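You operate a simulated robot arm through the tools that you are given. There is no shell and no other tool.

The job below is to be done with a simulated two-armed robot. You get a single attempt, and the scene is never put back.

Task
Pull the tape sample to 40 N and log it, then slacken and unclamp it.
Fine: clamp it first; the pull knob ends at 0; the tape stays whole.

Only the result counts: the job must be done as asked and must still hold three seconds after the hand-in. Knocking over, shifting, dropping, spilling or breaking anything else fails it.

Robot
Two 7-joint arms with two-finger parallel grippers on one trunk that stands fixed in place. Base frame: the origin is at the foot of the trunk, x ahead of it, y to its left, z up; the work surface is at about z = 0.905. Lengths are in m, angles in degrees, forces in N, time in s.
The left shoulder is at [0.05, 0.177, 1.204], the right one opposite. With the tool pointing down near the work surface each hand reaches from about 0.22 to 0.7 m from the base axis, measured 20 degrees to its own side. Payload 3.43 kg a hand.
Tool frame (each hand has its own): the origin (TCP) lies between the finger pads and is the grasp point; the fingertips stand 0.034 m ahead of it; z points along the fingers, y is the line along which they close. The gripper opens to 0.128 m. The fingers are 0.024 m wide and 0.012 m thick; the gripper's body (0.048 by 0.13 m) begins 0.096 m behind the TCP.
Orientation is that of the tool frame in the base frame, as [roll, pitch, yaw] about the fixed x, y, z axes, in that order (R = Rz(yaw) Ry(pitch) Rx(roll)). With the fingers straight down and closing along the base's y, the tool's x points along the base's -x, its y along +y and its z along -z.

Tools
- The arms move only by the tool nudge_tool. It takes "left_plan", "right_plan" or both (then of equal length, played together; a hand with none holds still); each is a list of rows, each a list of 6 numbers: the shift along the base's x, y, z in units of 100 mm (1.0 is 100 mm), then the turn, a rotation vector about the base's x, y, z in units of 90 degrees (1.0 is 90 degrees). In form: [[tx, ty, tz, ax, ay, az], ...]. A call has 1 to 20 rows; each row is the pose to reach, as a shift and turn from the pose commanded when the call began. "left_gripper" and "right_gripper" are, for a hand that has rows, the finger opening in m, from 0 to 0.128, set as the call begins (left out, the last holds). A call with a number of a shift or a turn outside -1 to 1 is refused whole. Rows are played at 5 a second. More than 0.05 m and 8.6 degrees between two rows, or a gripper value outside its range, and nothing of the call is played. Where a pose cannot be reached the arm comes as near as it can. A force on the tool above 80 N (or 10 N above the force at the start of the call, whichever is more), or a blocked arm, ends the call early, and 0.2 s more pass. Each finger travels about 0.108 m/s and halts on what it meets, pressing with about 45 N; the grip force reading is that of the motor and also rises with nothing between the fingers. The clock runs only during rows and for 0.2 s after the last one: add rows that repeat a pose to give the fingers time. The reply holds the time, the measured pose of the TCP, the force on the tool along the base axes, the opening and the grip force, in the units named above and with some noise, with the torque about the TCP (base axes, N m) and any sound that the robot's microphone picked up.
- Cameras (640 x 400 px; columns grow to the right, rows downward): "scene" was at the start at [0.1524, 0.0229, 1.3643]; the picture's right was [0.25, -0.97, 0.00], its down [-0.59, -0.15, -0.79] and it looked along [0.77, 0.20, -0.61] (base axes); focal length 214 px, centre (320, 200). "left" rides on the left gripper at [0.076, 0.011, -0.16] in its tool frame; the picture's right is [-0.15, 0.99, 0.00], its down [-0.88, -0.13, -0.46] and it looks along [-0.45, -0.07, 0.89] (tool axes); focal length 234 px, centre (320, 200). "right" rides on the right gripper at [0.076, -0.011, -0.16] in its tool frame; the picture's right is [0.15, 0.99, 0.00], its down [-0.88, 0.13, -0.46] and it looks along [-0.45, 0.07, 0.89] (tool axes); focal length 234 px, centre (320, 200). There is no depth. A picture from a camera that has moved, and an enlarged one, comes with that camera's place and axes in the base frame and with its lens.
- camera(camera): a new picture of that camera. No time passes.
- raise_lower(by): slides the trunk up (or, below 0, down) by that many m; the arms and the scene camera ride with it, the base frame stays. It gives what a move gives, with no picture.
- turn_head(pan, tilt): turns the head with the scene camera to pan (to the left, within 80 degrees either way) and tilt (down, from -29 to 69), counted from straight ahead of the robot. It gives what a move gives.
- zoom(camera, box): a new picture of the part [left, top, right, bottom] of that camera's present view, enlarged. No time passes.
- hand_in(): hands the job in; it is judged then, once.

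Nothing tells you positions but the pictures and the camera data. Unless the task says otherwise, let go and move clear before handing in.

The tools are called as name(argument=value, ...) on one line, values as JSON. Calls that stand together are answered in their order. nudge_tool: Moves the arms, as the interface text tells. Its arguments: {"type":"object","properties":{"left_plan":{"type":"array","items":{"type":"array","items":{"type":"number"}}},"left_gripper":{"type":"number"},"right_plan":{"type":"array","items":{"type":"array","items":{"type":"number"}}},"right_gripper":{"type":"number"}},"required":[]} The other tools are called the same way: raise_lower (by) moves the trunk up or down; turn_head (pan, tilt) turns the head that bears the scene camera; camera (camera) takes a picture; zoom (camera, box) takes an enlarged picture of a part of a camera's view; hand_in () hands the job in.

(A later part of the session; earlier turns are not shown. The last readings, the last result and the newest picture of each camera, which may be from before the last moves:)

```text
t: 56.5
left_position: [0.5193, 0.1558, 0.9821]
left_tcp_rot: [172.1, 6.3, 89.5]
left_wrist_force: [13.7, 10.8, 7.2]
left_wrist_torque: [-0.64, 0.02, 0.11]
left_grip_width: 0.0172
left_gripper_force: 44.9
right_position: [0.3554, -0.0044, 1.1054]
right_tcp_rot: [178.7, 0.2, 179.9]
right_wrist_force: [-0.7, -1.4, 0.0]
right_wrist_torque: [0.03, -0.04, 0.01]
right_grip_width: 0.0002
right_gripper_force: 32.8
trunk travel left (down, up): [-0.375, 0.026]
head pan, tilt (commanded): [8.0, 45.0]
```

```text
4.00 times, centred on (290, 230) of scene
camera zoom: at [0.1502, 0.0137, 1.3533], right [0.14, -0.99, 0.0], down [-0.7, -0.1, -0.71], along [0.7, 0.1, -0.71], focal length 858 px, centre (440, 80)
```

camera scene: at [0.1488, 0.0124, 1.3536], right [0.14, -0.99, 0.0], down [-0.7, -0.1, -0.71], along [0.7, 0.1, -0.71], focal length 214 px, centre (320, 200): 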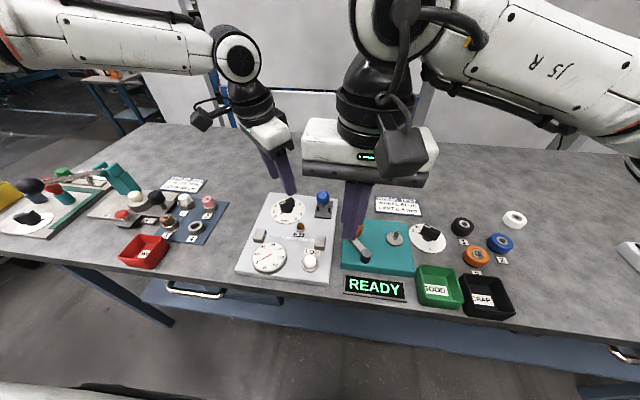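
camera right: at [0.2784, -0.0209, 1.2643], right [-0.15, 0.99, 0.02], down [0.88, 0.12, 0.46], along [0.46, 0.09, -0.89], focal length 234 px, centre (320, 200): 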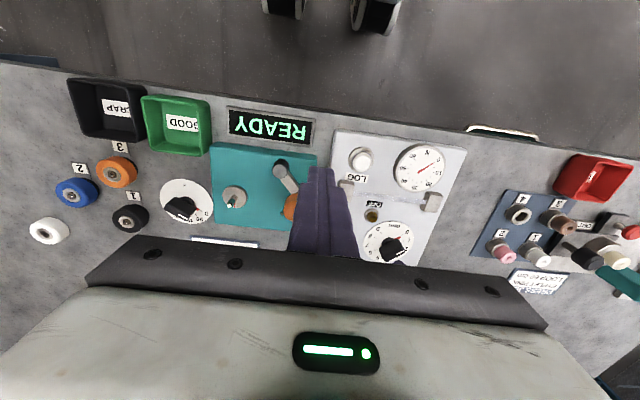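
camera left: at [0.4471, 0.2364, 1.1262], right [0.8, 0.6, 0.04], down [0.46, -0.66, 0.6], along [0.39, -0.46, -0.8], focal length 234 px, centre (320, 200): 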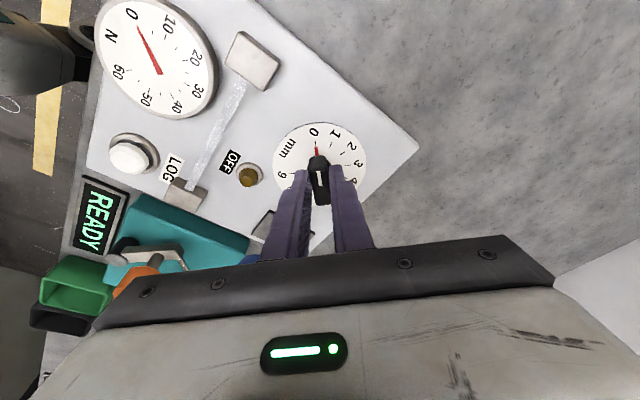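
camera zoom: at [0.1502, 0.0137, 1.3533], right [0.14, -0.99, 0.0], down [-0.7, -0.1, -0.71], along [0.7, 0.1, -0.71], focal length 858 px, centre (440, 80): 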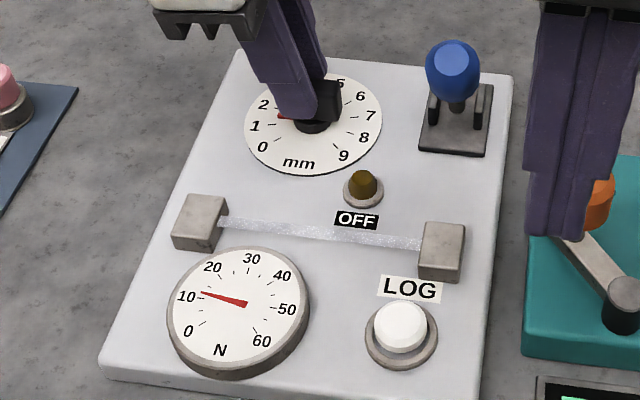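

Pointer is at about 1.5 mm and the gauge reads about 12 N, so roughly 8–9 N per mm. I'll turn another 30°.

nudge_tool(left_plan=[[0.004, 0.002, 0, 0.0089, -0.0073, -0.0657], [0.008, 0.004, 0, 0.0179, -0.0145, -0.1313], [0.01, 0.006, 0, 0.0268, -0.0218, -0.197], [0.01, 0.008, 0, 0.0357, -0.029, -0.2626], [0.01, 0.008, 0, 0.0447, -0.0363, -0.3283], [0.01, 0.008, 0, 0.0447, -0.0363, -0.3283]])

zoom(camera="left", box=[190, 0, 450, 210])

zoom(camera="scene", box=[220, 180, 360, 280])

```text
t: 57.9
left_position: [0.5204, 0.1535, 0.9815]
left_tcp_rot: [170.2, 1.8, 59.7]
left_wrist_force: [13.2, -0.6, 2.6]
left_wrist_torque: [-0.89, 0.63, 0.06]
left_grip_width: 0.0178
left_gripper_force: 45.1
right_position: [0.3554, -0.0048, 1.105]
right_tcp_rot: [178.6, 0.3, 179.9]
right_wrist_force: [0.1, -0.8, -0.1]
right_wrist_torque: [0.01, 0.04, 0.01]
right_grip_width: 0.0
right_gripper_force: 33.1
trunk travel left (down, up): [-0.375, 0.026]
head pan, tilt (commanded): [8.0, 45.0]
```

```text
1.90 times, centred on (320, 105) of left
camera zoom: at [0.5465, 0.2325, 1.1372], right [0.77, -0.61, 0.17], down [-0.62, -0.65, 0.45], along [-0.17, -0.45, -0.87], focal length 446 px, centre (320, 381)
```

zoom: 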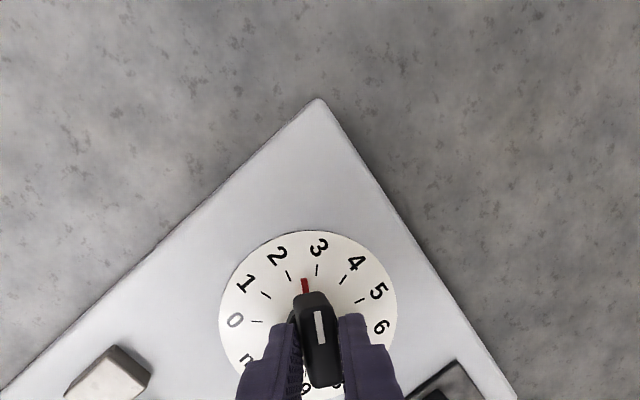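

```text
4.00 times, centred on (290, 230) of scene
camera zoom: at [0.1507, 0.0125, 1.3532], right [0.14, -0.99, 0.0], down [-0.7, -0.1, -0.71], along [0.7, 0.1, -0.71], focal length 858 px, centre (440, 80)
```

zoom: 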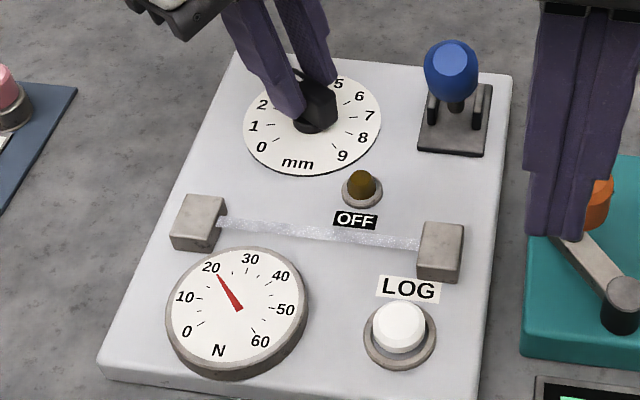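

Pointer is near 2.5 mm and the gauge near 21 N. Another 30° should bring it to about 31 N.

nudge_tool(left_plan=[[0.004, 0, 0, 0.0089, -0.0073, -0.0657], [0.006, 0, 0, 0.0179, -0.0145, -0.1313], [0.008, 0, 0, 0.0268, -0.0218, -0.197], [0.008, 0, 0, 0.0357, -0.029, -0.2626], [0.008, 0, 0, 0.0447, -0.0363, -0.3283], [0.008, 0, 0, 0.0447, -0.0363, -0.3283]])

zoom(camera="left", box=[190, 0, 450, 210])

zoom(camera="scene", box=[220, 180, 360, 280])

```text
t: 59.3
left_position: [0.5196, 0.1548, 0.9832]
left_tcp_rot: [170.7, -3.5, 30.0]
left_wrist_force: [6.8, -8.0, 7.6]
left_wrist_torque: [-0.34, 0.77, 0.03]
left_grip_width: 0.0176
left_gripper_force: 44.6
right_position: [0.3556, -0.0065, 1.1064]
right_tcp_rot: [178.5, 0.2, 180.0]
right_wrist_force: [-0.1, -0.4, 0.2]
right_wrist_torque: [-0.01, -0.05, -0.02]
right_grip_width: 0.0
right_gripper_force: 33.2
trunk travel left (down, up): [-0.375, 0.026]
head pan, tilt (commanded): [8.0, 45.0]
```

```text
1.90 times, centred on (320, 105) of left
camera zoom: at [0.5694, 0.1999, 1.1453], right [0.35, -0.92, 0.15], down [-0.88, -0.28, 0.37], along [-0.3, -0.27, -0.92], focal length 446 px, centre (320, 381)
```

zoom: 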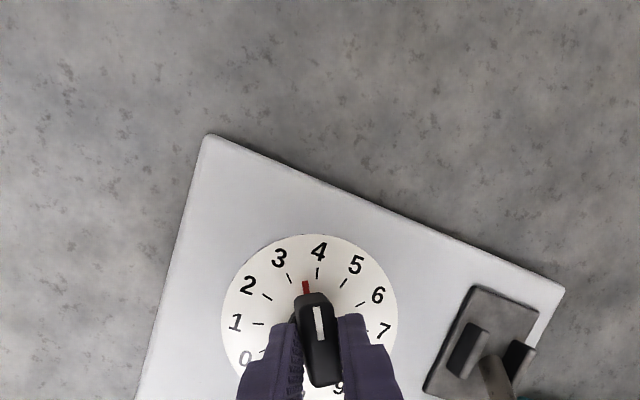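

```text
4.00 times, centred on (290, 230) of scene
camera zoom: at [0.1495, 0.0113, 1.3535], right [0.14, -0.99, 0.0], down [-0.7, -0.1, -0.71], along [0.7, 0.1, -0.71], focal length 858 px, centre (440, 80)
```

zoom: 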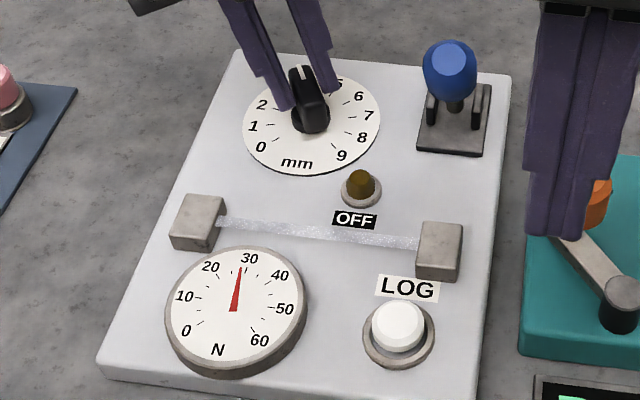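

The gauge is in the high 20s with the pointer at about 3.6 mm. I'll enlarge the gauge for a closer reading.

zoom(camera="scene", box=[258, 238, 300, 276])

zoom(camera="right", box=[390, 130, 460, 200])

```text
10.53 times, centred on (279, 257) of scene
camera zoom: at [0.1495, 0.0113, 1.3535], right [0.14, -0.99, 0.0], down [-0.7, -0.1, -0.71], along [0.7, 0.1, -0.71], focal length 2258 px, centre (752, -400)
```

zoom: 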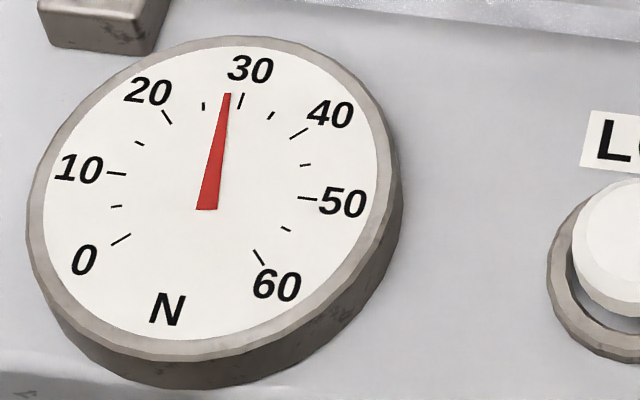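

```text
5.71 times, centred on (425, 165) of right
camera zoom: at [0.2791, -0.022, 1.2641], right [-0.15, 0.99, 0.02], down [0.88, 0.12, 0.46], along [0.45, 0.09, -0.89], focal length 1338 px, centre (-280, 400)
```

zoom: 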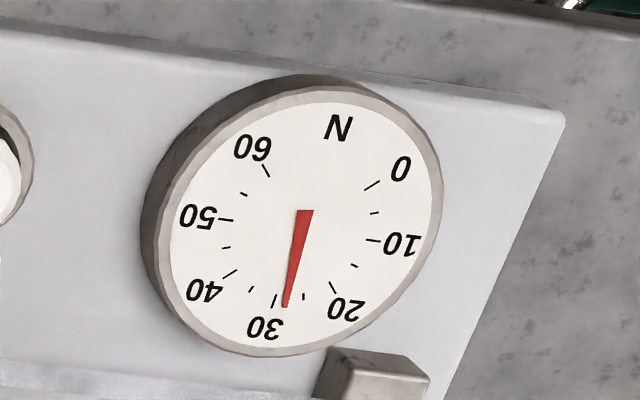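

The gauge reads about 28 N after 105° of turn, i.e. 8 N per mm, so 40 N should come at about 5.0 mm (45° more). I'll continue 22.5° and watch for a wrist limit.

nudge_tool(left_plan=[[0, 0, 0, 0.0084, -0.0068, -0.0616], [0.002, -0.002, 0, 0.0168, -0.0136, -0.1231], [0.004, -0.004, 0, 0.0251, -0.0204, -0.1847], [0.004, -0.004, 0, 0.0335, -0.0272, -0.2462], [0.004, -0.004, 0, 0.0335, -0.0272, -0.2462]])

zoom(camera="scene", box=[258, 238, 300, 276])

zoom(camera="left", box=[190, 50, 450, 260])

```text
t: 60.5
left_position: [0.5191, 0.1531, 0.982]
left_tcp_rot: [172.7, -7.0, 7.7]
left_wrist_force: [8.1, -12.5, 11.9]
left_wrist_torque: [0.01, 0.59, 0.04]
left_grip_width: 0.0169
left_gripper_force: 45.0
right_position: [0.3549, -0.0066, 1.1059]
right_tcp_rot: [178.5, 0.3, -180.0]
right_wrist_force: [0.4, 0.5, -0.4]
right_wrist_torque: [0.02, -0.05, -0.03]
right_grip_width: 0.0
right_gripper_force: 32.9
trunk travel left (down, up): [-0.375, 0.026]
head pan, tilt (commanded): [8.0, 45.0]
```

```text
10.53 times, centred on (279, 257) of scene
camera zoom: at [0.149, 0.0107, 1.3536], right [0.14, -0.99, 0.0], down [-0.7, -0.1, -0.71], along [0.7, 0.1, -0.71], focal length 2258 px, centre (752, -400)
```

zoom: 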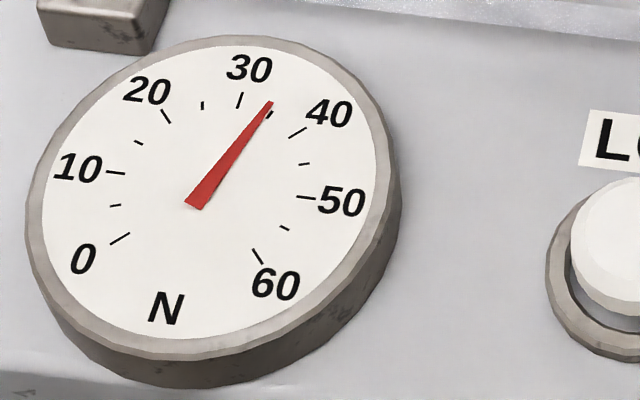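

```text
1.90 times, centred on (320, 155) of left
camera zoom: at [0.5738, 0.1703, 1.1499], right [-0.03, -0.99, 0.11], down [-0.94, 0.06, 0.33], along [-0.33, -0.09, -0.94], focal length 446 px, centre (320, 286)
```

zoom: 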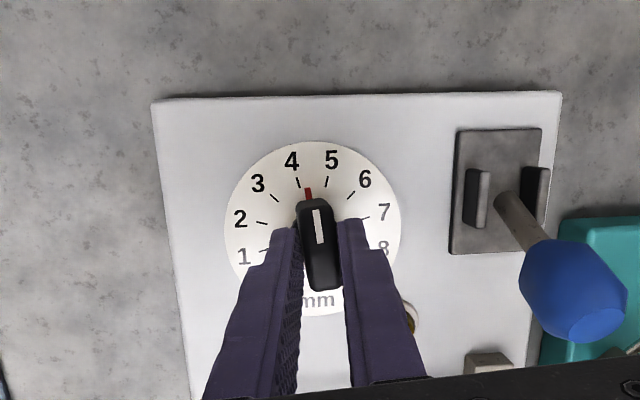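

Gauge is about 34.5 N with the pointer near 4.3 mm. I'll turn 14° more and read again.

nudge_tool(left_plan=[[0, 0, 0, 0.0069, -0.0057, -0.051], [0, 0, 0, 0.0139, -0.0113, -0.1021], [0, 0, 0, 0.0208, -0.017, -0.1532], [0, 0, 0, 0.0208, -0.017, -0.1532]])

zoom(camera="scene", box=[258, 238, 300, 276])

zoom(camera="left", box=[190, 50, 450, 260])

zoom(camera="right", box=[390, 130, 460, 200])

```text
t: 61.5
left_position: [0.5201, 0.154, 0.983]
left_tcp_rot: [174.7, -8.6, -6.3]
left_wrist_force: [5.5, -13.3, 8.5]
left_wrist_torque: [0.13, 0.3, 0.01]
left_grip_width: 0.0167
left_gripper_force: 44.3
right_position: [0.3544, -0.0076, 1.1048]
right_tcp_rot: [178.5, 0.2, 180.0]
right_wrist_force: [0.2, -0.8, 0.6]
right_wrist_torque: [-0.02, -0.03, 0.0]
right_grip_width: 0.0
right_gripper_force: 32.5
trunk travel left (down, up): [-0.375, 0.026]
head pan, tilt (commanded): [8.0, 45.0]
```

```text
10.53 times, centred on (279, 257) of scene
camera zoom: at [0.1491, 0.0105, 1.3535], right [0.14, -0.99, 0.0], down [-0.7, -0.1, -0.71], along [0.7, 0.1, -0.71], focal length 2258 px, centre (752, -400)
```

zoom: 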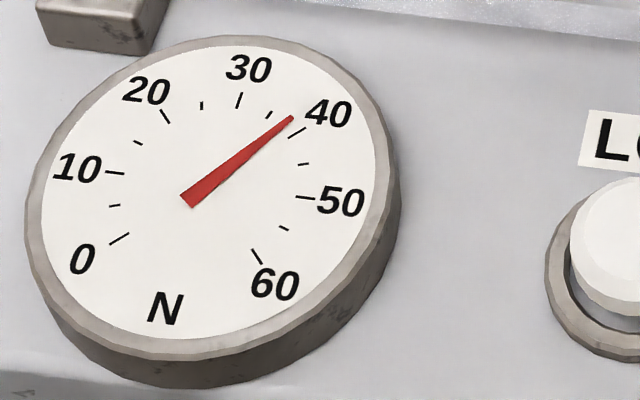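

```text
1.90 times, centred on (320, 155) of left
camera zoom: at [0.571, 0.1517, 1.1516], right [-0.27, -0.96, 0.07], down [-0.91, 0.27, 0.31], along [-0.31, 0.02, -0.95], focal length 446 px, centre (320, 286)
```

zoom: 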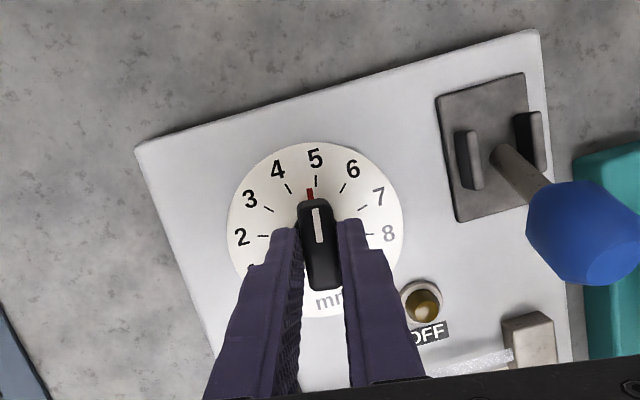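

```text
5.71 times, centred on (425, 165) of right
camera zoom: at [0.2787, -0.0227, 1.2641], right [-0.15, 0.99, 0.03], down [0.88, 0.12, 0.46], along [0.45, 0.09, -0.89], focal length 1338 px, centre (-280, 400)
```

zoom: 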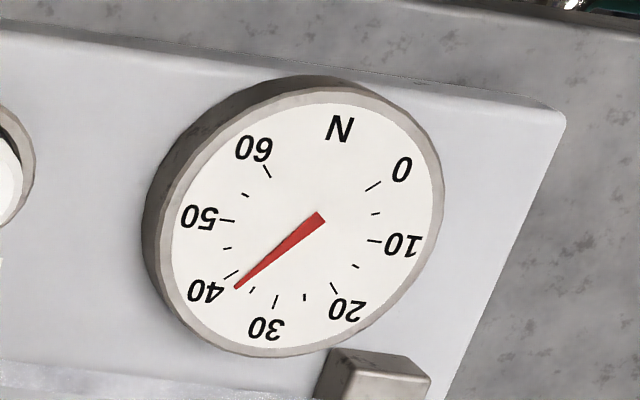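

Both views give 38.0 N. By the 8.07 N/mm slope, 7.4° more should give 40 N.

nudge_tool(left_plan=[[0, 0, 0, 0.0055, -0.0045, -0.0405], [0, 0, 0, 0.011, -0.009, -0.081], [0, 0, 0, 0.011, -0.009, -0.081]])

zoom(camera="scene", box=[258, 238, 300, 276])

zoom(camera="right", box=[390, 130, 460, 200])

```text
t: 62.3
left_position: [0.5196, 0.1525, 0.9831]
left_tcp_rot: [175.7, -9.1, -13.7]
left_wrist_force: [4.1, -15.4, 8.2]
left_wrist_torque: [0.2, 0.47, -0.07]
left_grip_width: 0.0167
left_gripper_force: 45.4
right_position: [0.3551, -0.0071, 1.105]
right_tcp_rot: [178.5, 0.4, -179.9]
right_wrist_force: [-0.7, -0.7, -0.5]
right_wrist_torque: [-0.01, 0.01, 0.03]
right_grip_width: 0.0001
right_gripper_force: 33.0
trunk travel left (down, up): [-0.375, 0.026]
head pan, tilt (commanded): [8.0, 45.0]
```

```text
10.53 times, centred on (279, 257) of scene
camera zoom: at [0.1489, 0.0103, 1.3535], right [0.14, -0.99, 0.0], down [-0.7, -0.1, -0.71], along [0.7, 0.1, -0.71], focal length 2258 px, centre (752, -400)
```

zoom: 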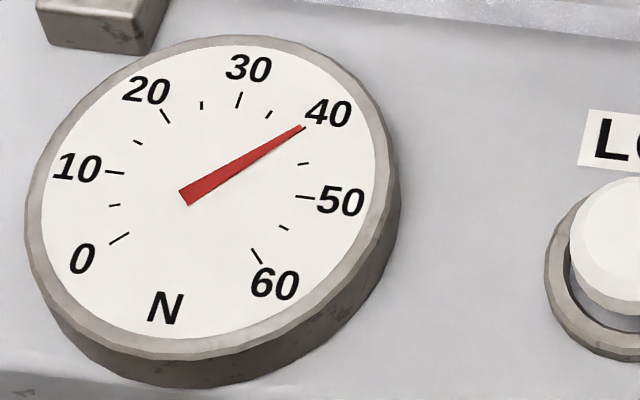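

```text
5.71 times, centred on (425, 165) of right
camera zoom: at [0.2785, -0.0229, 1.2642], right [-0.15, 0.99, 0.03], down [0.88, 0.12, 0.46], along [0.46, 0.09, -0.89], focal length 1338 px, centre (-280, 400)
```

zoom: 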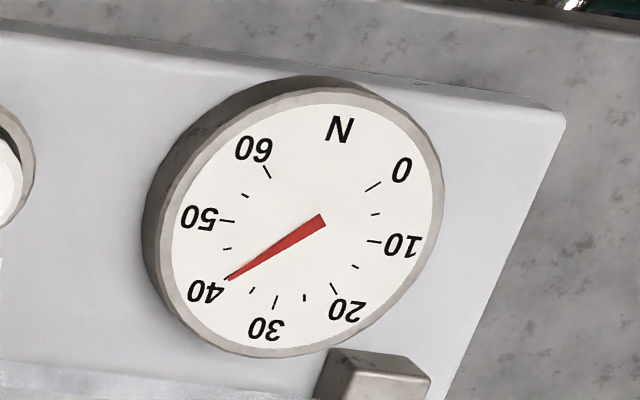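

The gauge now reads about 40.1–40.3 N in both views. Holding the knob with the left hand, I'll bring the right hand over the LOG button and check its position from the pictures first.

nudge_tool(right_plan=[[0.06, 0.25, -0.1, 0, 0, 0], [0.12, 0.5, -0.25, 0, 0, 0], [0.19, 0.73, -0.45, 0, 0, 0], [0.19, 0.73, -0.55, 0, 0, 0], [0.19, 0.73, -0.55, 0, 0, 0]])

camera(camera="right")

camera(camera="scene")

```text
t: 63.5
left_position: [0.5204, 0.1525, 0.9822]
left_tcp_rot: [175.7, -9.1, -13.7]
left_wrist_force: [1.2, -17.7, 5.0]
left_wrist_torque: [-0.03, -0.14, -0.07]
left_grip_width: 0.0164
left_gripper_force: 45.4
right_position: [0.3733, 0.0656, 1.0513]
right_tcp_rot: [178.5, 0.3, -179.9]
right_wrist_force: [0.1, 0.1, -1.0]
right_wrist_torque: [0.0, -0.02, 0.03]
right_grip_width: 0.0
right_gripper_force: 32.8
trunk travel left (down, up): [-0.375, 0.026]
head pan, tilt (commanded): [8.0, 45.0]
```

```text
taken
camera right: at [0.2967, 0.0502, 1.2089], right [-0.15, 0.99, 0.03], down [0.88, 0.12, 0.46], along [0.46, 0.09, -0.89], focal length 234 px, centre (320, 200)
```

right: 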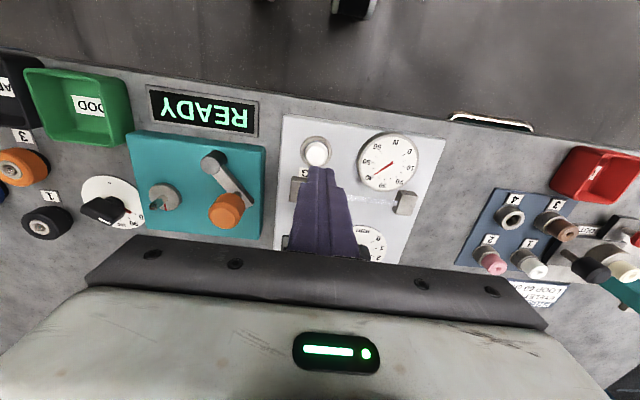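

```text
taken
camera scene: at [0.1487, 0.0103, 1.3536], right [0.14, -0.99, 0.0], down [-0.7, -0.1, -0.71], along [0.7, 0.1, -0.71], focal length 214 px, centre (320, 200)
```

scene: 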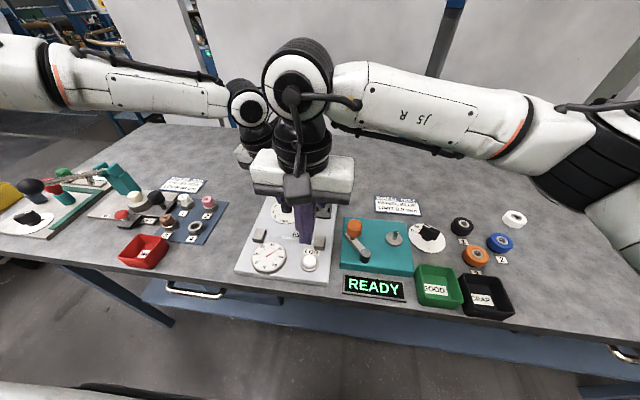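

The LOG button lies directly below the right fingertips at about (0.373, 0.065). I'll confirm the gauge is still at 40 N, then press.

zoom(camera="right", box=[345, 125, 435, 200])

zoom(camera="scene", box=[245, 230, 335, 285])

```text
5.33 times, centred on (390, 162) of right
camera zoom: at [0.2967, 0.0502, 1.2089], right [-0.15, 0.99, 0.03], down [0.88, 0.12, 0.46], along [0.46, 0.09, -0.89], focal length 1249 px, centre (-53, 400)
```

zoom: 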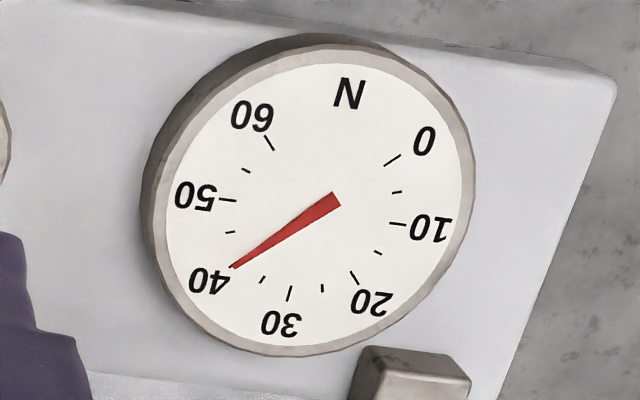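

```text
7.11 times, centred on (290, 258) of scene
camera zoom: at [0.1487, 0.0103, 1.3536], right [0.14, -0.99, 0.0], down [-0.7, -0.1, -0.71], along [0.7, 0.1, -0.71], focal length 1525 px, centre (533, -209)
```

zoom: 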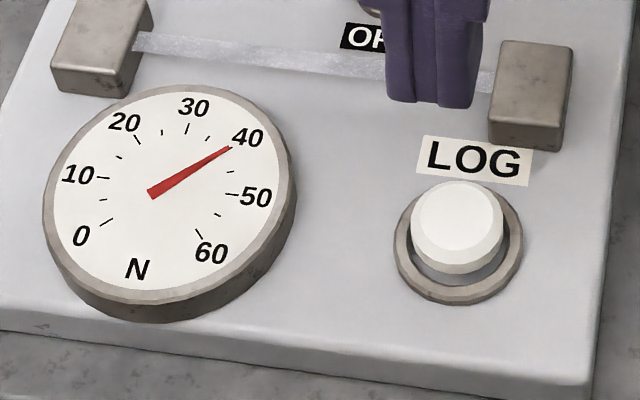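

The gauge holds at 40 N. I'll press LOG, descending gently.

nudge_tool(right_plan=[[0, 0, -0.25, 0, 0, 0], [0, 0, -0.5, 0, 0, 0], [0, 0, -0.7, 0, 0, 0], [0, 0, -0.78, 0, 0, 0], [0, 0, -0.82, 0, 0, 0], [0, 0, -0.86, 0, 0, 0]])

zoom(camera="scene", box=[245, 230, 335, 285])

camera(camera="right")

```text
t: 64.9
left_position: [0.5203, 0.1527, 0.9832]
left_tcp_rot: [175.9, -9.1, -13.5]
left_wrist_force: [7.1, -20.1, -3.4]
left_wrist_torque: [0.11, 0.32, -0.11]
left_grip_width: 0.0164
left_gripper_force: 44.9
right_position: [0.373, 0.0662, 0.9677]
right_tcp_rot: [178.2, 0.4, -180.0]
right_wrist_force: [-3.1, -3.9, 27.9]
right_wrist_torque: [-0.18, 0.16, -0.04]
right_grip_width: 0.0
right_gripper_force: 33.5
trunk travel left (down, up): [-0.375, 0.026]
head pan, tilt (commanded): [8.0, 45.0]
heard: click
```

```text
7.11 times, centred on (290, 258) of scene
camera zoom: at [0.1483, 0.0095, 1.3541], right [0.14, -0.99, 0.0], down [-0.7, -0.1, -0.71], along [0.7, 0.1, -0.71], focal length 1525 px, centre (533, -209)
```

zoom: 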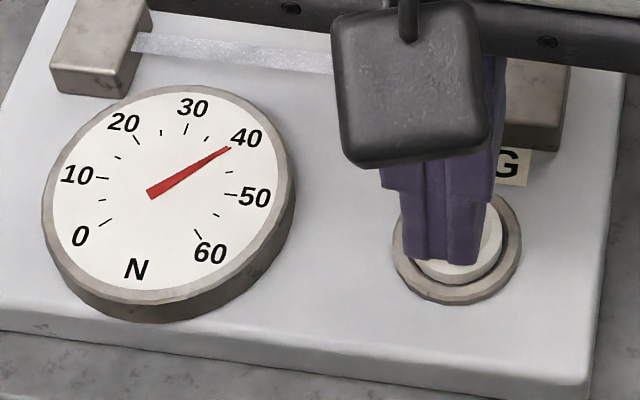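

```text
taken
camera right: at [0.2968, 0.0501, 1.1261], right [-0.15, 0.99, 0.03], down [0.88, 0.12, 0.47], along [0.46, 0.09, -0.88], focal length 234 px, centre (320, 200)
```

right: 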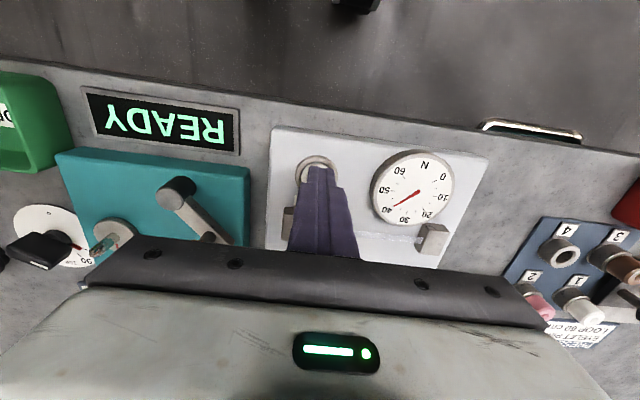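

A click was heard while the gauge stood at 40 N. I'll lift the right hand and look at the lamp and button for any sign of the log.

nudge_tool(right_plan=[[0, 0, 0.2, 0, 0, 0], [0, 0, 0.5, 0, 0, 0], [0, 0, 0.9, 0, 0, 0], [0, -0.3, 1.0, 0, 0, 0], [-0.1, -0.6, 1.0, 0, 0, 0], [-0.1, -0.75, 1.0, 0, 0, 0], [-0.1, -0.75, 1.0, 0, 0, 0]])

zoom(camera="scene", box=[230, 170, 350, 290])

camera(camera="right")

camera(camera="left")

```text
t: 66.5
left_position: [0.5209, 0.1529, 0.9833]
left_tcp_rot: [175.7, -9.2, -13.6]
left_wrist_force: [-1.9, -19.7, 2.6]
left_wrist_torque: [-0.13, -0.24, -0.12]
left_grip_width: 0.0165
left_gripper_force: 45.1
right_position: [0.3613, -0.0101, 1.0645]
right_tcp_rot: [178.5, 0.3, 180.0]
right_wrist_force: [-0.4, 0.2, 0.3]
right_wrist_torque: [0.01, 0.04, -0.01]
right_grip_width: 0.0003
right_gripper_force: 32.6
trunk travel left (down, up): [-0.375, 0.026]
head pan, tilt (commanded): [8.0, 45.0]
```

```text
3.33 times, centred on (290, 230) of scene
camera zoom: at [0.1486, 0.0102, 1.3536], right [0.14, -0.99, 0.0], down [-0.7, -0.1, -0.71], along [0.7, 0.1, -0.71], focal length 715 px, centre (420, 100)
```

zoom: 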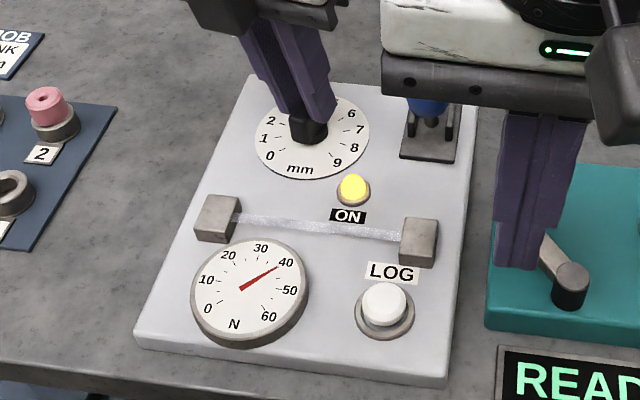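

```text
taken
camera right: at [0.2851, -0.0268, 1.2228], right [-0.15, 0.99, 0.03], down [0.88, 0.12, 0.46], along [0.46, 0.09, -0.89], focal length 234 px, centre (320, 200)
```

right: 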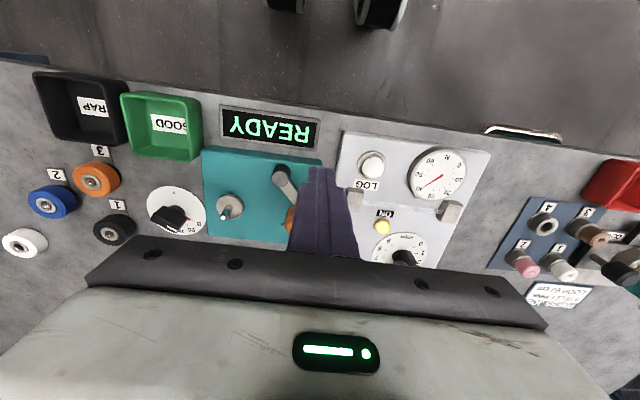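

```text
taken
camera left: at [0.5676, 0.1423, 1.1523], right [-0.38, -0.92, 0.05], down [-0.87, 0.38, 0.3], along [-0.3, 0.07, -0.95], focal length 234 px, centre (320, 200)
```

left: 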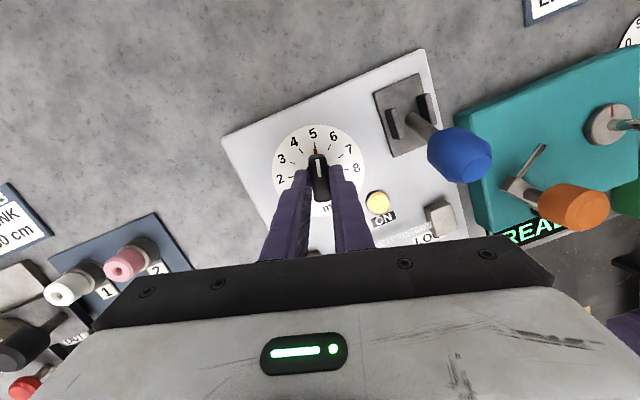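

The lamp has lit and its label reads ON, so the 40 N reading was logged, and the tape is whole. Now I'll slacken: turning the knob back counter-clockwise, first 45°.

nudge_tool(left_plan=[[0.002, -0.005, 0, -0.0112, 0.0091, 0.0821], [0.004, -0.01, 0, -0.0223, 0.0182, 0.1642], [0.005, -0.012, 0, -0.0335, 0.0273, 0.2463], [0.005, -0.012, 0, -0.0447, 0.0363, 0.3283], [0.005, -0.012, 0, -0.0558, 0.0454, 0.4104], [0.005, -0.012, 0, -0.067, 0.0545, 0.4925], [0.005, -0.012, 0, -0.067, 0.0545, 0.4925]])

zoom(camera="scene", box=[230, 170, 350, 290])

zoom(camera="left", box=[190, 50, 450, 260])

```text
t: 68.1
left_position: [0.5194, 0.1534, 0.9828]
left_tcp_rot: [170.7, -3.4, 31.5]
left_wrist_force: [-0.7, -11.5, 2.6]
left_wrist_torque: [0.48, -0.49, -0.02]
left_grip_width: 0.0173
left_gripper_force: 44.6
right_position: [0.3614, -0.0096, 1.0643]
right_tcp_rot: [178.5, 0.4, 180.0]
right_wrist_force: [-0.1, 0.6, 0.0]
right_wrist_torque: [0.03, 0.0, 0.0]
right_grip_width: 0.0
right_gripper_force: 33.1
trunk travel left (down, up): [-0.375, 0.026]
head pan, tilt (commanded): [8.0, 45.0]
```

```text
3.33 times, centred on (290, 230) of scene
camera zoom: at [0.1487, 0.011, 1.3536], right [0.14, -0.99, 0.0], down [-0.7, -0.1, -0.71], along [0.7, 0.1, -0.71], focal length 715 px, centre (420, 100)
```

zoom: 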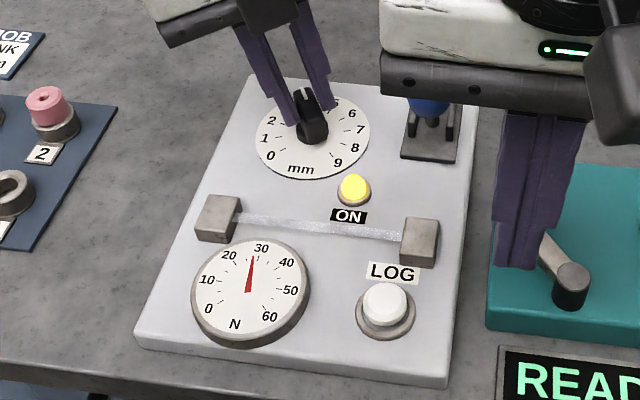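

```text
1.90 times, centred on (320, 155) of left
camera zoom: at [0.5684, 0.2012, 1.1451], right [0.38, -0.91, 0.15], down [-0.88, -0.3, 0.38], along [-0.3, -0.27, -0.91], focal length 446 px, centre (320, 286)
```

zoom: 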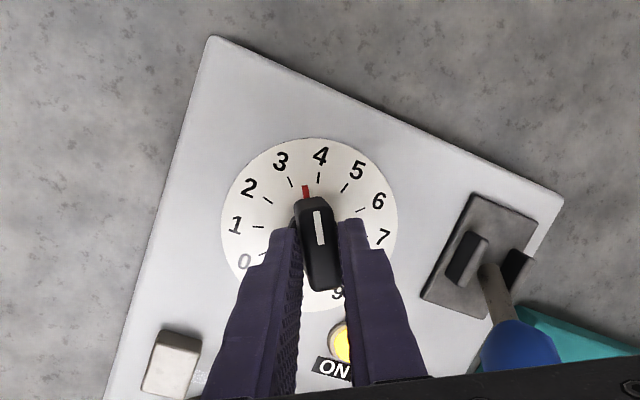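

The gauge fell to 28 N and the lamp stays ON. I'll continue back by another 52°.

nudge_tool(left_plan=[[0, -0.003, 0, -0.0111, 0.009, 0.0813], [0, -0.005, 0, -0.0221, 0.018, 0.1626], [-0.002, -0.005, 0, -0.0332, 0.027, 0.2439], [-0.004, -0.005, 0, -0.0442, 0.036, 0.3252], [-0.005, -0.005, 0, -0.0553, 0.045, 0.4065], [-0.005, -0.005, 0, -0.0663, 0.054, 0.4878], [-0.005, -0.005, 0, -0.0774, 0.063, 0.5691], [-0.005, -0.005, 0, -0.0774, 0.063, 0.5691]])

zoom(camera="scene", box=[230, 170, 350, 290])

zoom(camera="left", box=[190, 50, 450, 260])

```text
t: 69.9
left_position: [0.5189, 0.1546, 0.9843]
left_tcp_rot: [171.5, 5.3, 82.9]
left_wrist_force: [0.1, 6.0, 15.2]
left_wrist_torque: [1.39, 0.27, 0.0]
left_grip_width: 0.0172
left_gripper_force: 45.3
right_position: [0.3611, -0.0093, 1.0648]
right_tcp_rot: [178.6, 0.4, 180.0]
right_wrist_force: [-0.2, 0.2, -0.4]
right_wrist_torque: [0.02, 0.03, 0.01]
right_grip_width: 0.0002
right_gripper_force: 33.1
trunk travel left (down, up): [-0.375, 0.026]
head pan, tilt (commanded): [8.0, 45.0]
```

```text
3.33 times, centred on (290, 230) of scene
camera zoom: at [0.1479, 0.0126, 1.3538], right [0.14, -0.99, 0.0], down [-0.7, -0.1, -0.71], along [0.7, 0.1, -0.71], focal length 715 px, centre (420, 100)
```

zoom: 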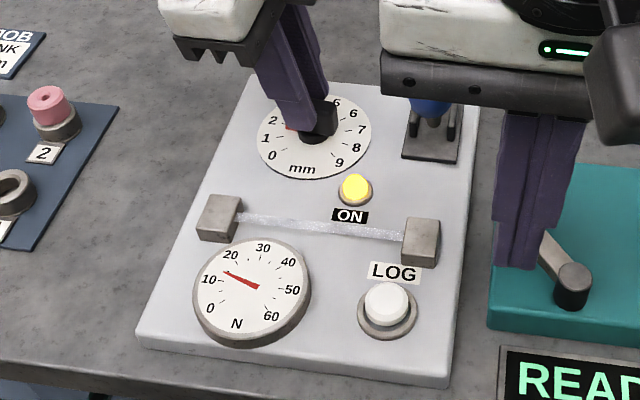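

```text
1.90 times, centred on (320, 155) of left
camera zoom: at [0.5175, 0.2457, 1.1343], right [0.95, -0.25, 0.16], down [-0.3, -0.81, 0.51], along [0.0, -0.53, -0.84], focal length 446 px, centre (320, 286)
```

zoom: 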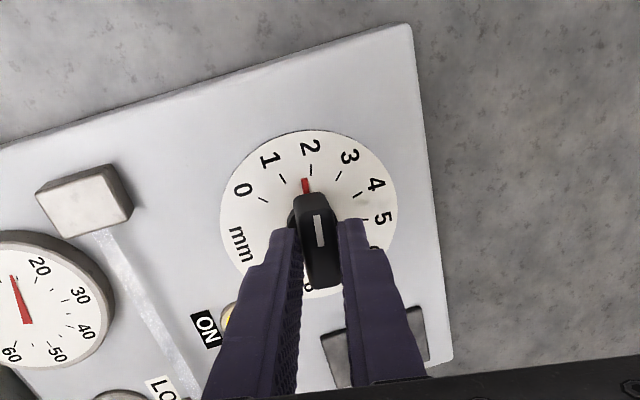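

The gauge is near 14 N with the pointer near 1.8 mm. I'll turn back the remaining ~52° toward 0.

nudge_tool(left_plan=[[0, 0.002, 0, -0.0111, 0.009, 0.0813], [-0.004, 0, 0, -0.0221, 0.018, 0.1626], [-0.008, -0.002, 0, -0.0332, 0.027, 0.2439], [-0.012, -0.002, 0, -0.0442, 0.036, 0.3252], [-0.014, -0.002, 0, -0.0553, 0.045, 0.4065], [-0.014, -0.002, 0, -0.0663, 0.054, 0.4878], [-0.014, -0.002, 0, -0.0774, 0.063, 0.5691], [-0.014, -0.002, 0, -0.0774, 0.063, 0.5691]])

zoom(camera="scene", box=[230, 170, 350, 290])

zoom(camera="left", box=[250, 80, 390, 200])

zoom(camera="right", box=[330, 130, 490, 270])

```text
t: 71.7
left_position: [0.5187, 0.1541, 0.9831]
left_tcp_rot: [179.0, 10.1, 135.2]
left_wrist_force: [8.8, 9.9, 15.5]
left_wrist_torque: [0.06, 0.12, 0.06]
left_grip_width: 0.016
left_gripper_force: 45.6
right_position: [0.3607, -0.0077, 1.0649]
right_tcp_rot: [178.6, 0.3, -180.0]
right_wrist_force: [0.2, 0.4, 0.1]
right_wrist_torque: [-0.01, 0.02, -0.01]
right_grip_width: 0.0
right_gripper_force: 32.7
trunk travel left (down, up): [-0.375, 0.026]
head pan, tilt (commanded): [8.0, 45.0]
```

```text
3.33 times, centred on (290, 230) of scene
camera zoom: at [0.1488, 0.0133, 1.3535], right [0.14, -0.99, 0.0], down [-0.7, -0.1, -0.71], along [0.7, 0.1, -0.71], focal length 715 px, centre (420, 100)
```

zoom: 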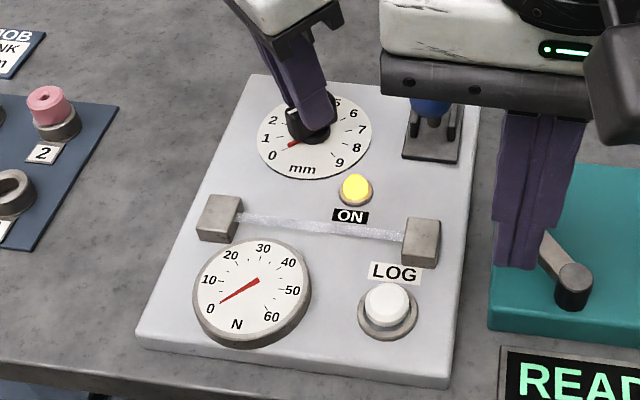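

```text
3.33 times, centred on (320, 140) of left
camera zoom: at [0.4513, 0.2322, 1.1259], right [0.8, 0.6, 0.04], down [0.46, -0.65, 0.6], along [0.39, -0.46, -0.8], focal length 781 px, centre (320, 400)
```

zoom: 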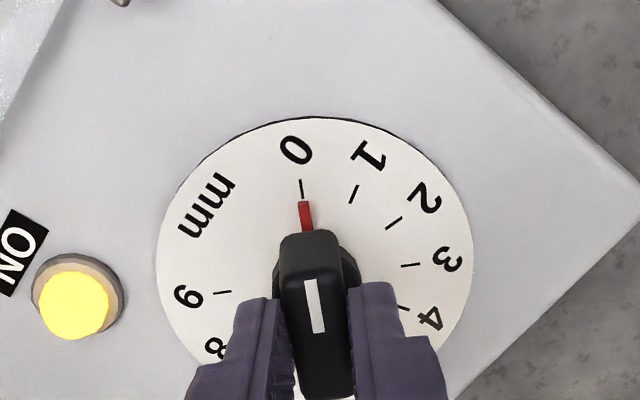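

```text
2.86 times, centred on (410, 200) of right
camera zoom: at [0.2853, -0.0237, 1.2228], right [-0.15, 0.99, 0.02], down [0.88, 0.12, 0.46], along [0.46, 0.09, -0.89], focal length 669 px, centre (63, 200)
```

zoom: 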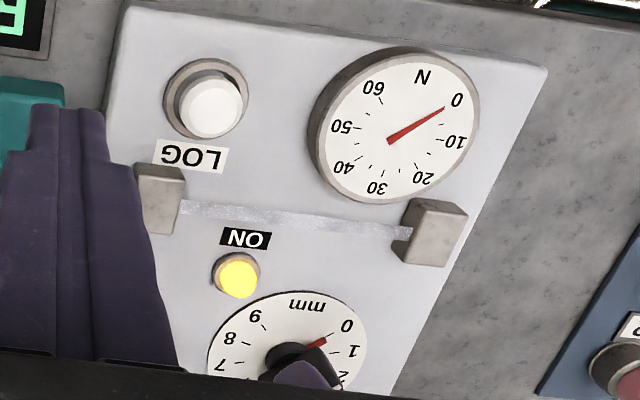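

The pointer is back at the 0 mark and the gauge looks at 0. I'll enlarge both to see whether any fraction remains.

zoom(camera="left", box=[295, 105, 345, 155])

zoom(camera="scene", box=[258, 238, 300, 276])

zoom(camera="right", box=[400, 140, 480, 210])

```text
8.00 times, centred on (320, 130) of left
camera zoom: at [0.4513, 0.2322, 1.1259], right [0.8, 0.6, 0.04], down [0.46, -0.65, 0.6], along [0.39, -0.46, -0.8], focal length 1873 px, centre (320, 760)
```

zoom: 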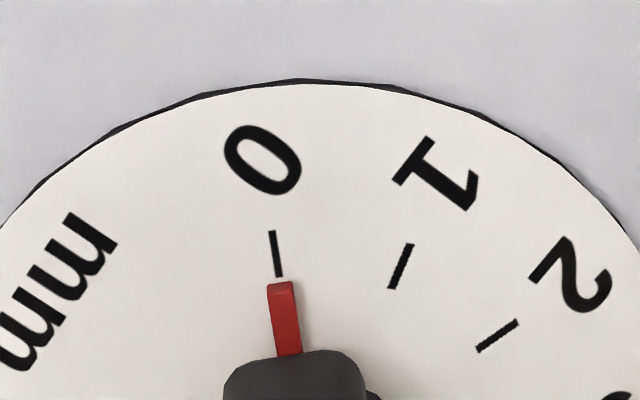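

```text
10.53 times, centred on (279, 257) of scene
camera zoom: at [0.1488, 0.0133, 1.3535], right [0.14, -0.99, 0.0], down [-0.7, -0.1, -0.71], along [0.7, 0.1, -0.71], focal length 2258 px, centre (752, -400)
```

zoom: 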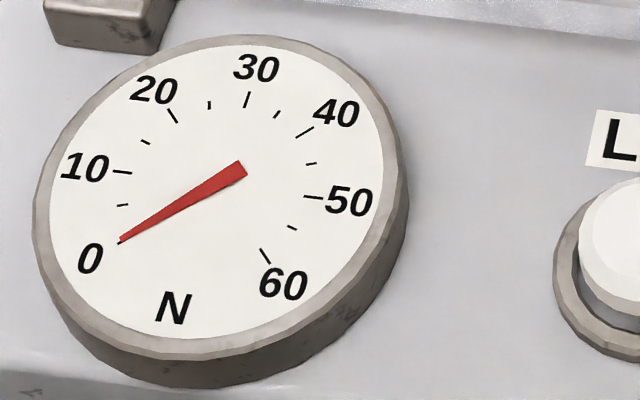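

```text
5.71 times, centred on (440, 175) of right
camera zoom: at [0.2853, -0.0237, 1.2228], right [-0.15, 0.99, 0.02], down [0.88, 0.12, 0.46], along [0.46, 0.09, -0.89], focal length 1338 px, centre (-366, 343)
```

zoom: 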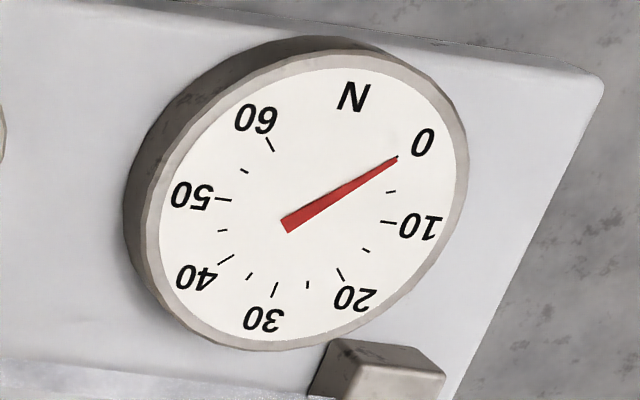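

The pointer lines up exactly with 0 and the gauge reads 0 N. I'll open the left fingers, lift straight up and check the knob stays put.

nudge_tool(left_plan=[[0, 0, 0, 0, 0, 0], [0, 0, 0, 0, 0, 0], [0, 0, 0, 0, 0, 0], [0, 0, 0.2, 0, 0, 0], [0, 0, 0.45, 0, 0, 0], [0, 0, 0.7, 0, 0, 0], [0, 0, 0.9, 0, 0, 0], [0, 0, 0.9, 0, 0, 0]], left_gripper=0.06)

camera(camera="left")

zoom(camera="left", box=[270, 80, 390, 180])

zoom(camera="scene", box=[230, 170, 350, 290])

```text
t: 73.5
left_position: [0.5177, 0.1531, 1.0736]
left_tcp_rot: [179.0, 9.8, 135.0]
left_wrist_force: [-0.4, 0.2, 0.3]
left_wrist_torque: [0.03, -0.03, 0.0]
left_grip_width: 0.0599
left_gripper_force: 0.1
right_position: [0.3617, -0.0088, 1.0644]
right_tcp_rot: [178.6, 0.4, -179.9]
right_wrist_force: [0.1, 0.1, -0.1]
right_wrist_torque: [-0.03, -0.03, 0.01]
right_grip_width: 0.0002
right_gripper_force: 33.1
trunk travel left (down, up): [-0.375, 0.026]
head pan, tilt (commanded): [8.0, 45.0]
```

```text
taken
camera left: at [0.4506, 0.2311, 1.2161], right [0.8, 0.6, 0.04], down [0.46, -0.66, 0.6], along [0.39, -0.46, -0.8], focal length 234 px, centre (320, 200)
```

left: 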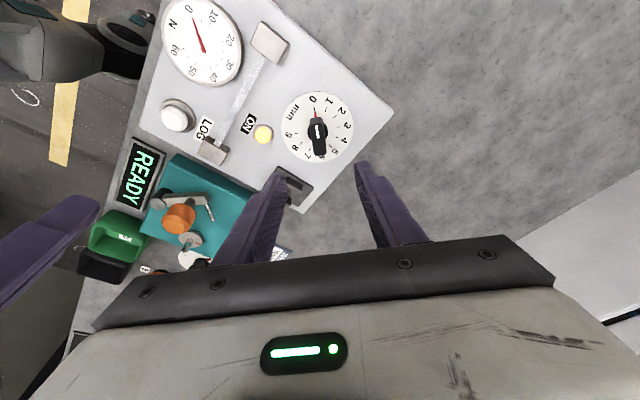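

```text
4.00 times, centred on (330, 130) of left
camera zoom: at [0.4506, 0.2311, 1.2161], right [0.8, 0.6, 0.04], down [0.46, -0.66, 0.6], along [0.39, -0.46, -0.8], focal length 937 px, centre (280, 480)
```

zoom: 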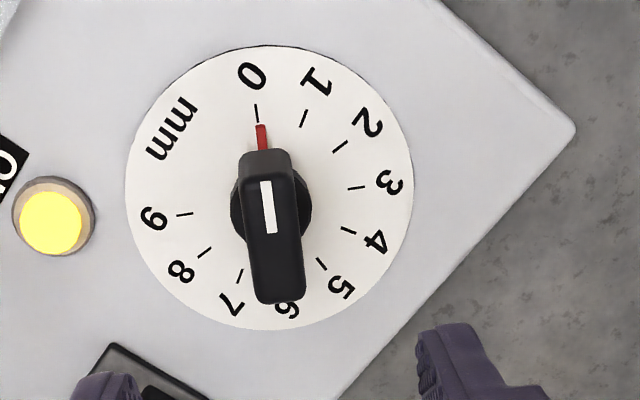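

```text
3.33 times, centred on (290, 230) of scene
camera zoom: at [0.1492, 0.0125, 1.3535], right [0.14, -0.99, 0.0], down [-0.7, -0.1, -0.71], along [0.7, 0.1, -0.71], focal length 715 px, centre (420, 100)
```

zoom: 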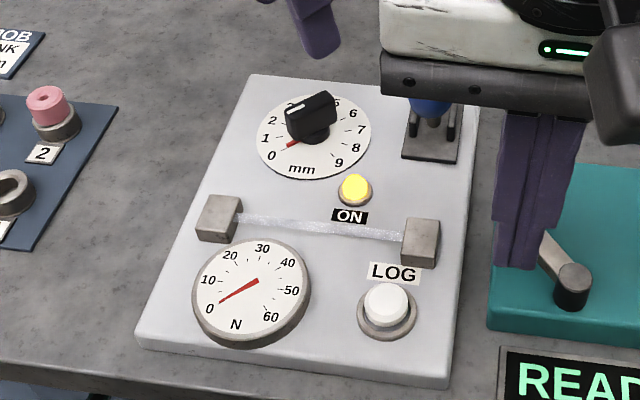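

The knob is at 0, the gauge at 0 N and the log lamp is lit. Now I'll move the left hand off to the left and bring the closed right hand in front of the lever handle (robot side) to push it back to unclamped.

nudge_tool(left_plan=[[-0.2, 0.25, 0.08, 0, 0, 0], [-0.4, 0.5, 0.16, 0, 0, 0], [-0.6, 0.75, 0.25, 0, 0, 0], [-0.75, 1.0, 0.3, 0, 0, 0], [-0.75, 1.0, 0.3, 0, 0, 0]])

nudge_tool(right_plan=[[0.2, 0.15, 0.1, 0.01, -0.02, 0], [0.4, 0.3, 0.2, 0.02, -0.04, 0], [0.6, 0.45, 0.2, 0.03, -0.06, 0], [0.8, 0.6, 0.2, 0.04, -0.08, 0], [0.9, 0.62, 0.2, 0.04, -0.09, 0], [0.9, 0.62, 0.2, 0.04, -0.09, 0]], right_gripper=0.0)

camera(camera="right")

camera(camera="scene")

camera(camera="left")

```text
t: 74.7
left_position: [0.4427, 0.2525, 1.1021]
left_tcp_rot: [179.0, 9.9, 135.0]
left_wrist_force: [0.4, -0.2, 0.7]
left_wrist_torque: [0.04, 0.01, 0.0]
left_grip_width: 0.0598
left_gripper_force: 0.1
right_position: [0.3611, -0.0098, 1.0644]
right_tcp_rot: [178.6, 0.2, -179.9]
right_wrist_force: [0.4, 0.2, 0.1]
right_wrist_torque: [0.03, -0.03, -0.01]
right_grip_width: 0.0002
right_gripper_force: 33.0
trunk travel left (down, up): [-0.375, 0.026]
head pan, tilt (commanded): [8.0, 45.0]
```

```text
t: 76.1
left_position: [0.4434, 0.2533, 1.1013]
left_tcp_rot: [179.0, 9.9, 135.0]
left_wrist_force: [0.3, -0.3, -0.3]
left_wrist_torque: [0.02, -0.02, -0.04]
left_grip_width: 0.0602
left_gripper_force: 0.0
right_position: [0.4522, 0.0544, 1.0863]
right_tcp_rot: [175.0, 8.4, 179.8]
right_wrist_force: [0.4, -0.3, -0.2]
right_wrist_torque: [-0.03, 0.01, 0.03]
right_grip_width: 0.0002
right_gripper_force: 33.2
trunk travel left (down, up): [-0.375, 0.026]
head pan, tilt (commanded): [8.0, 45.0]
```

```text
taken
camera right: at [0.3549, 0.0295, 1.23], right [-0.15, 0.99, 0.06], down [0.8, 0.09, 0.59], along [0.58, 0.14, -0.81], focal length 234 px, centre (320, 200)
```

right: 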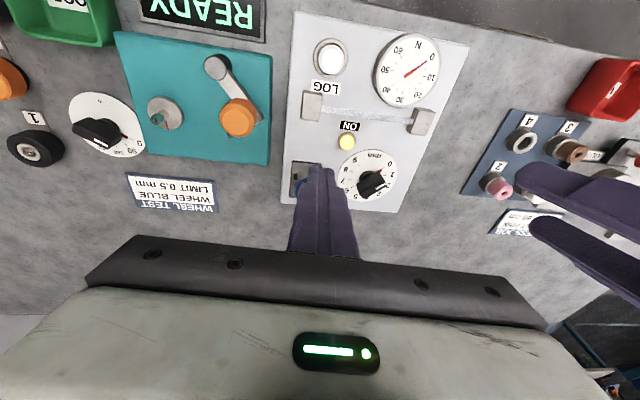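

```text
taken
camera scene: at [0.1491, 0.0125, 1.3535], right [0.14, -0.99, 0.0], down [-0.7, -0.1, -0.71], along [0.7, 0.1, -0.71], focal length 214 px, centre (320, 200)
```

scene: 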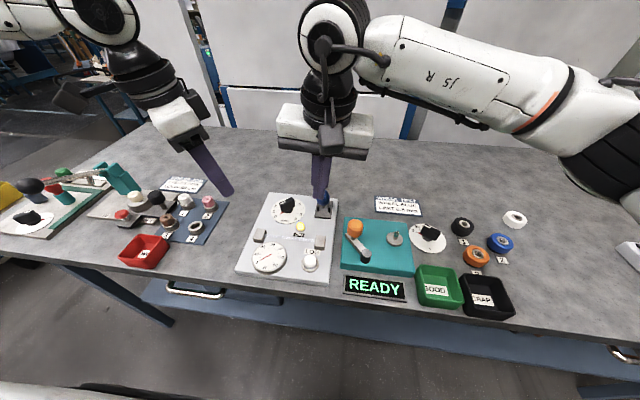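

```text
taken
camera left: at [0.3767, 0.3323, 1.2449], right [0.8, 0.6, 0.04], down [0.46, -0.66, 0.6], along [0.39, -0.46, -0.8], focal length 234 px, centre (320, 200)
```

left: 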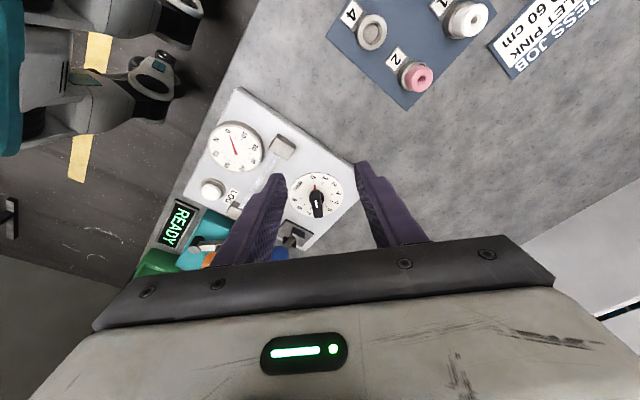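

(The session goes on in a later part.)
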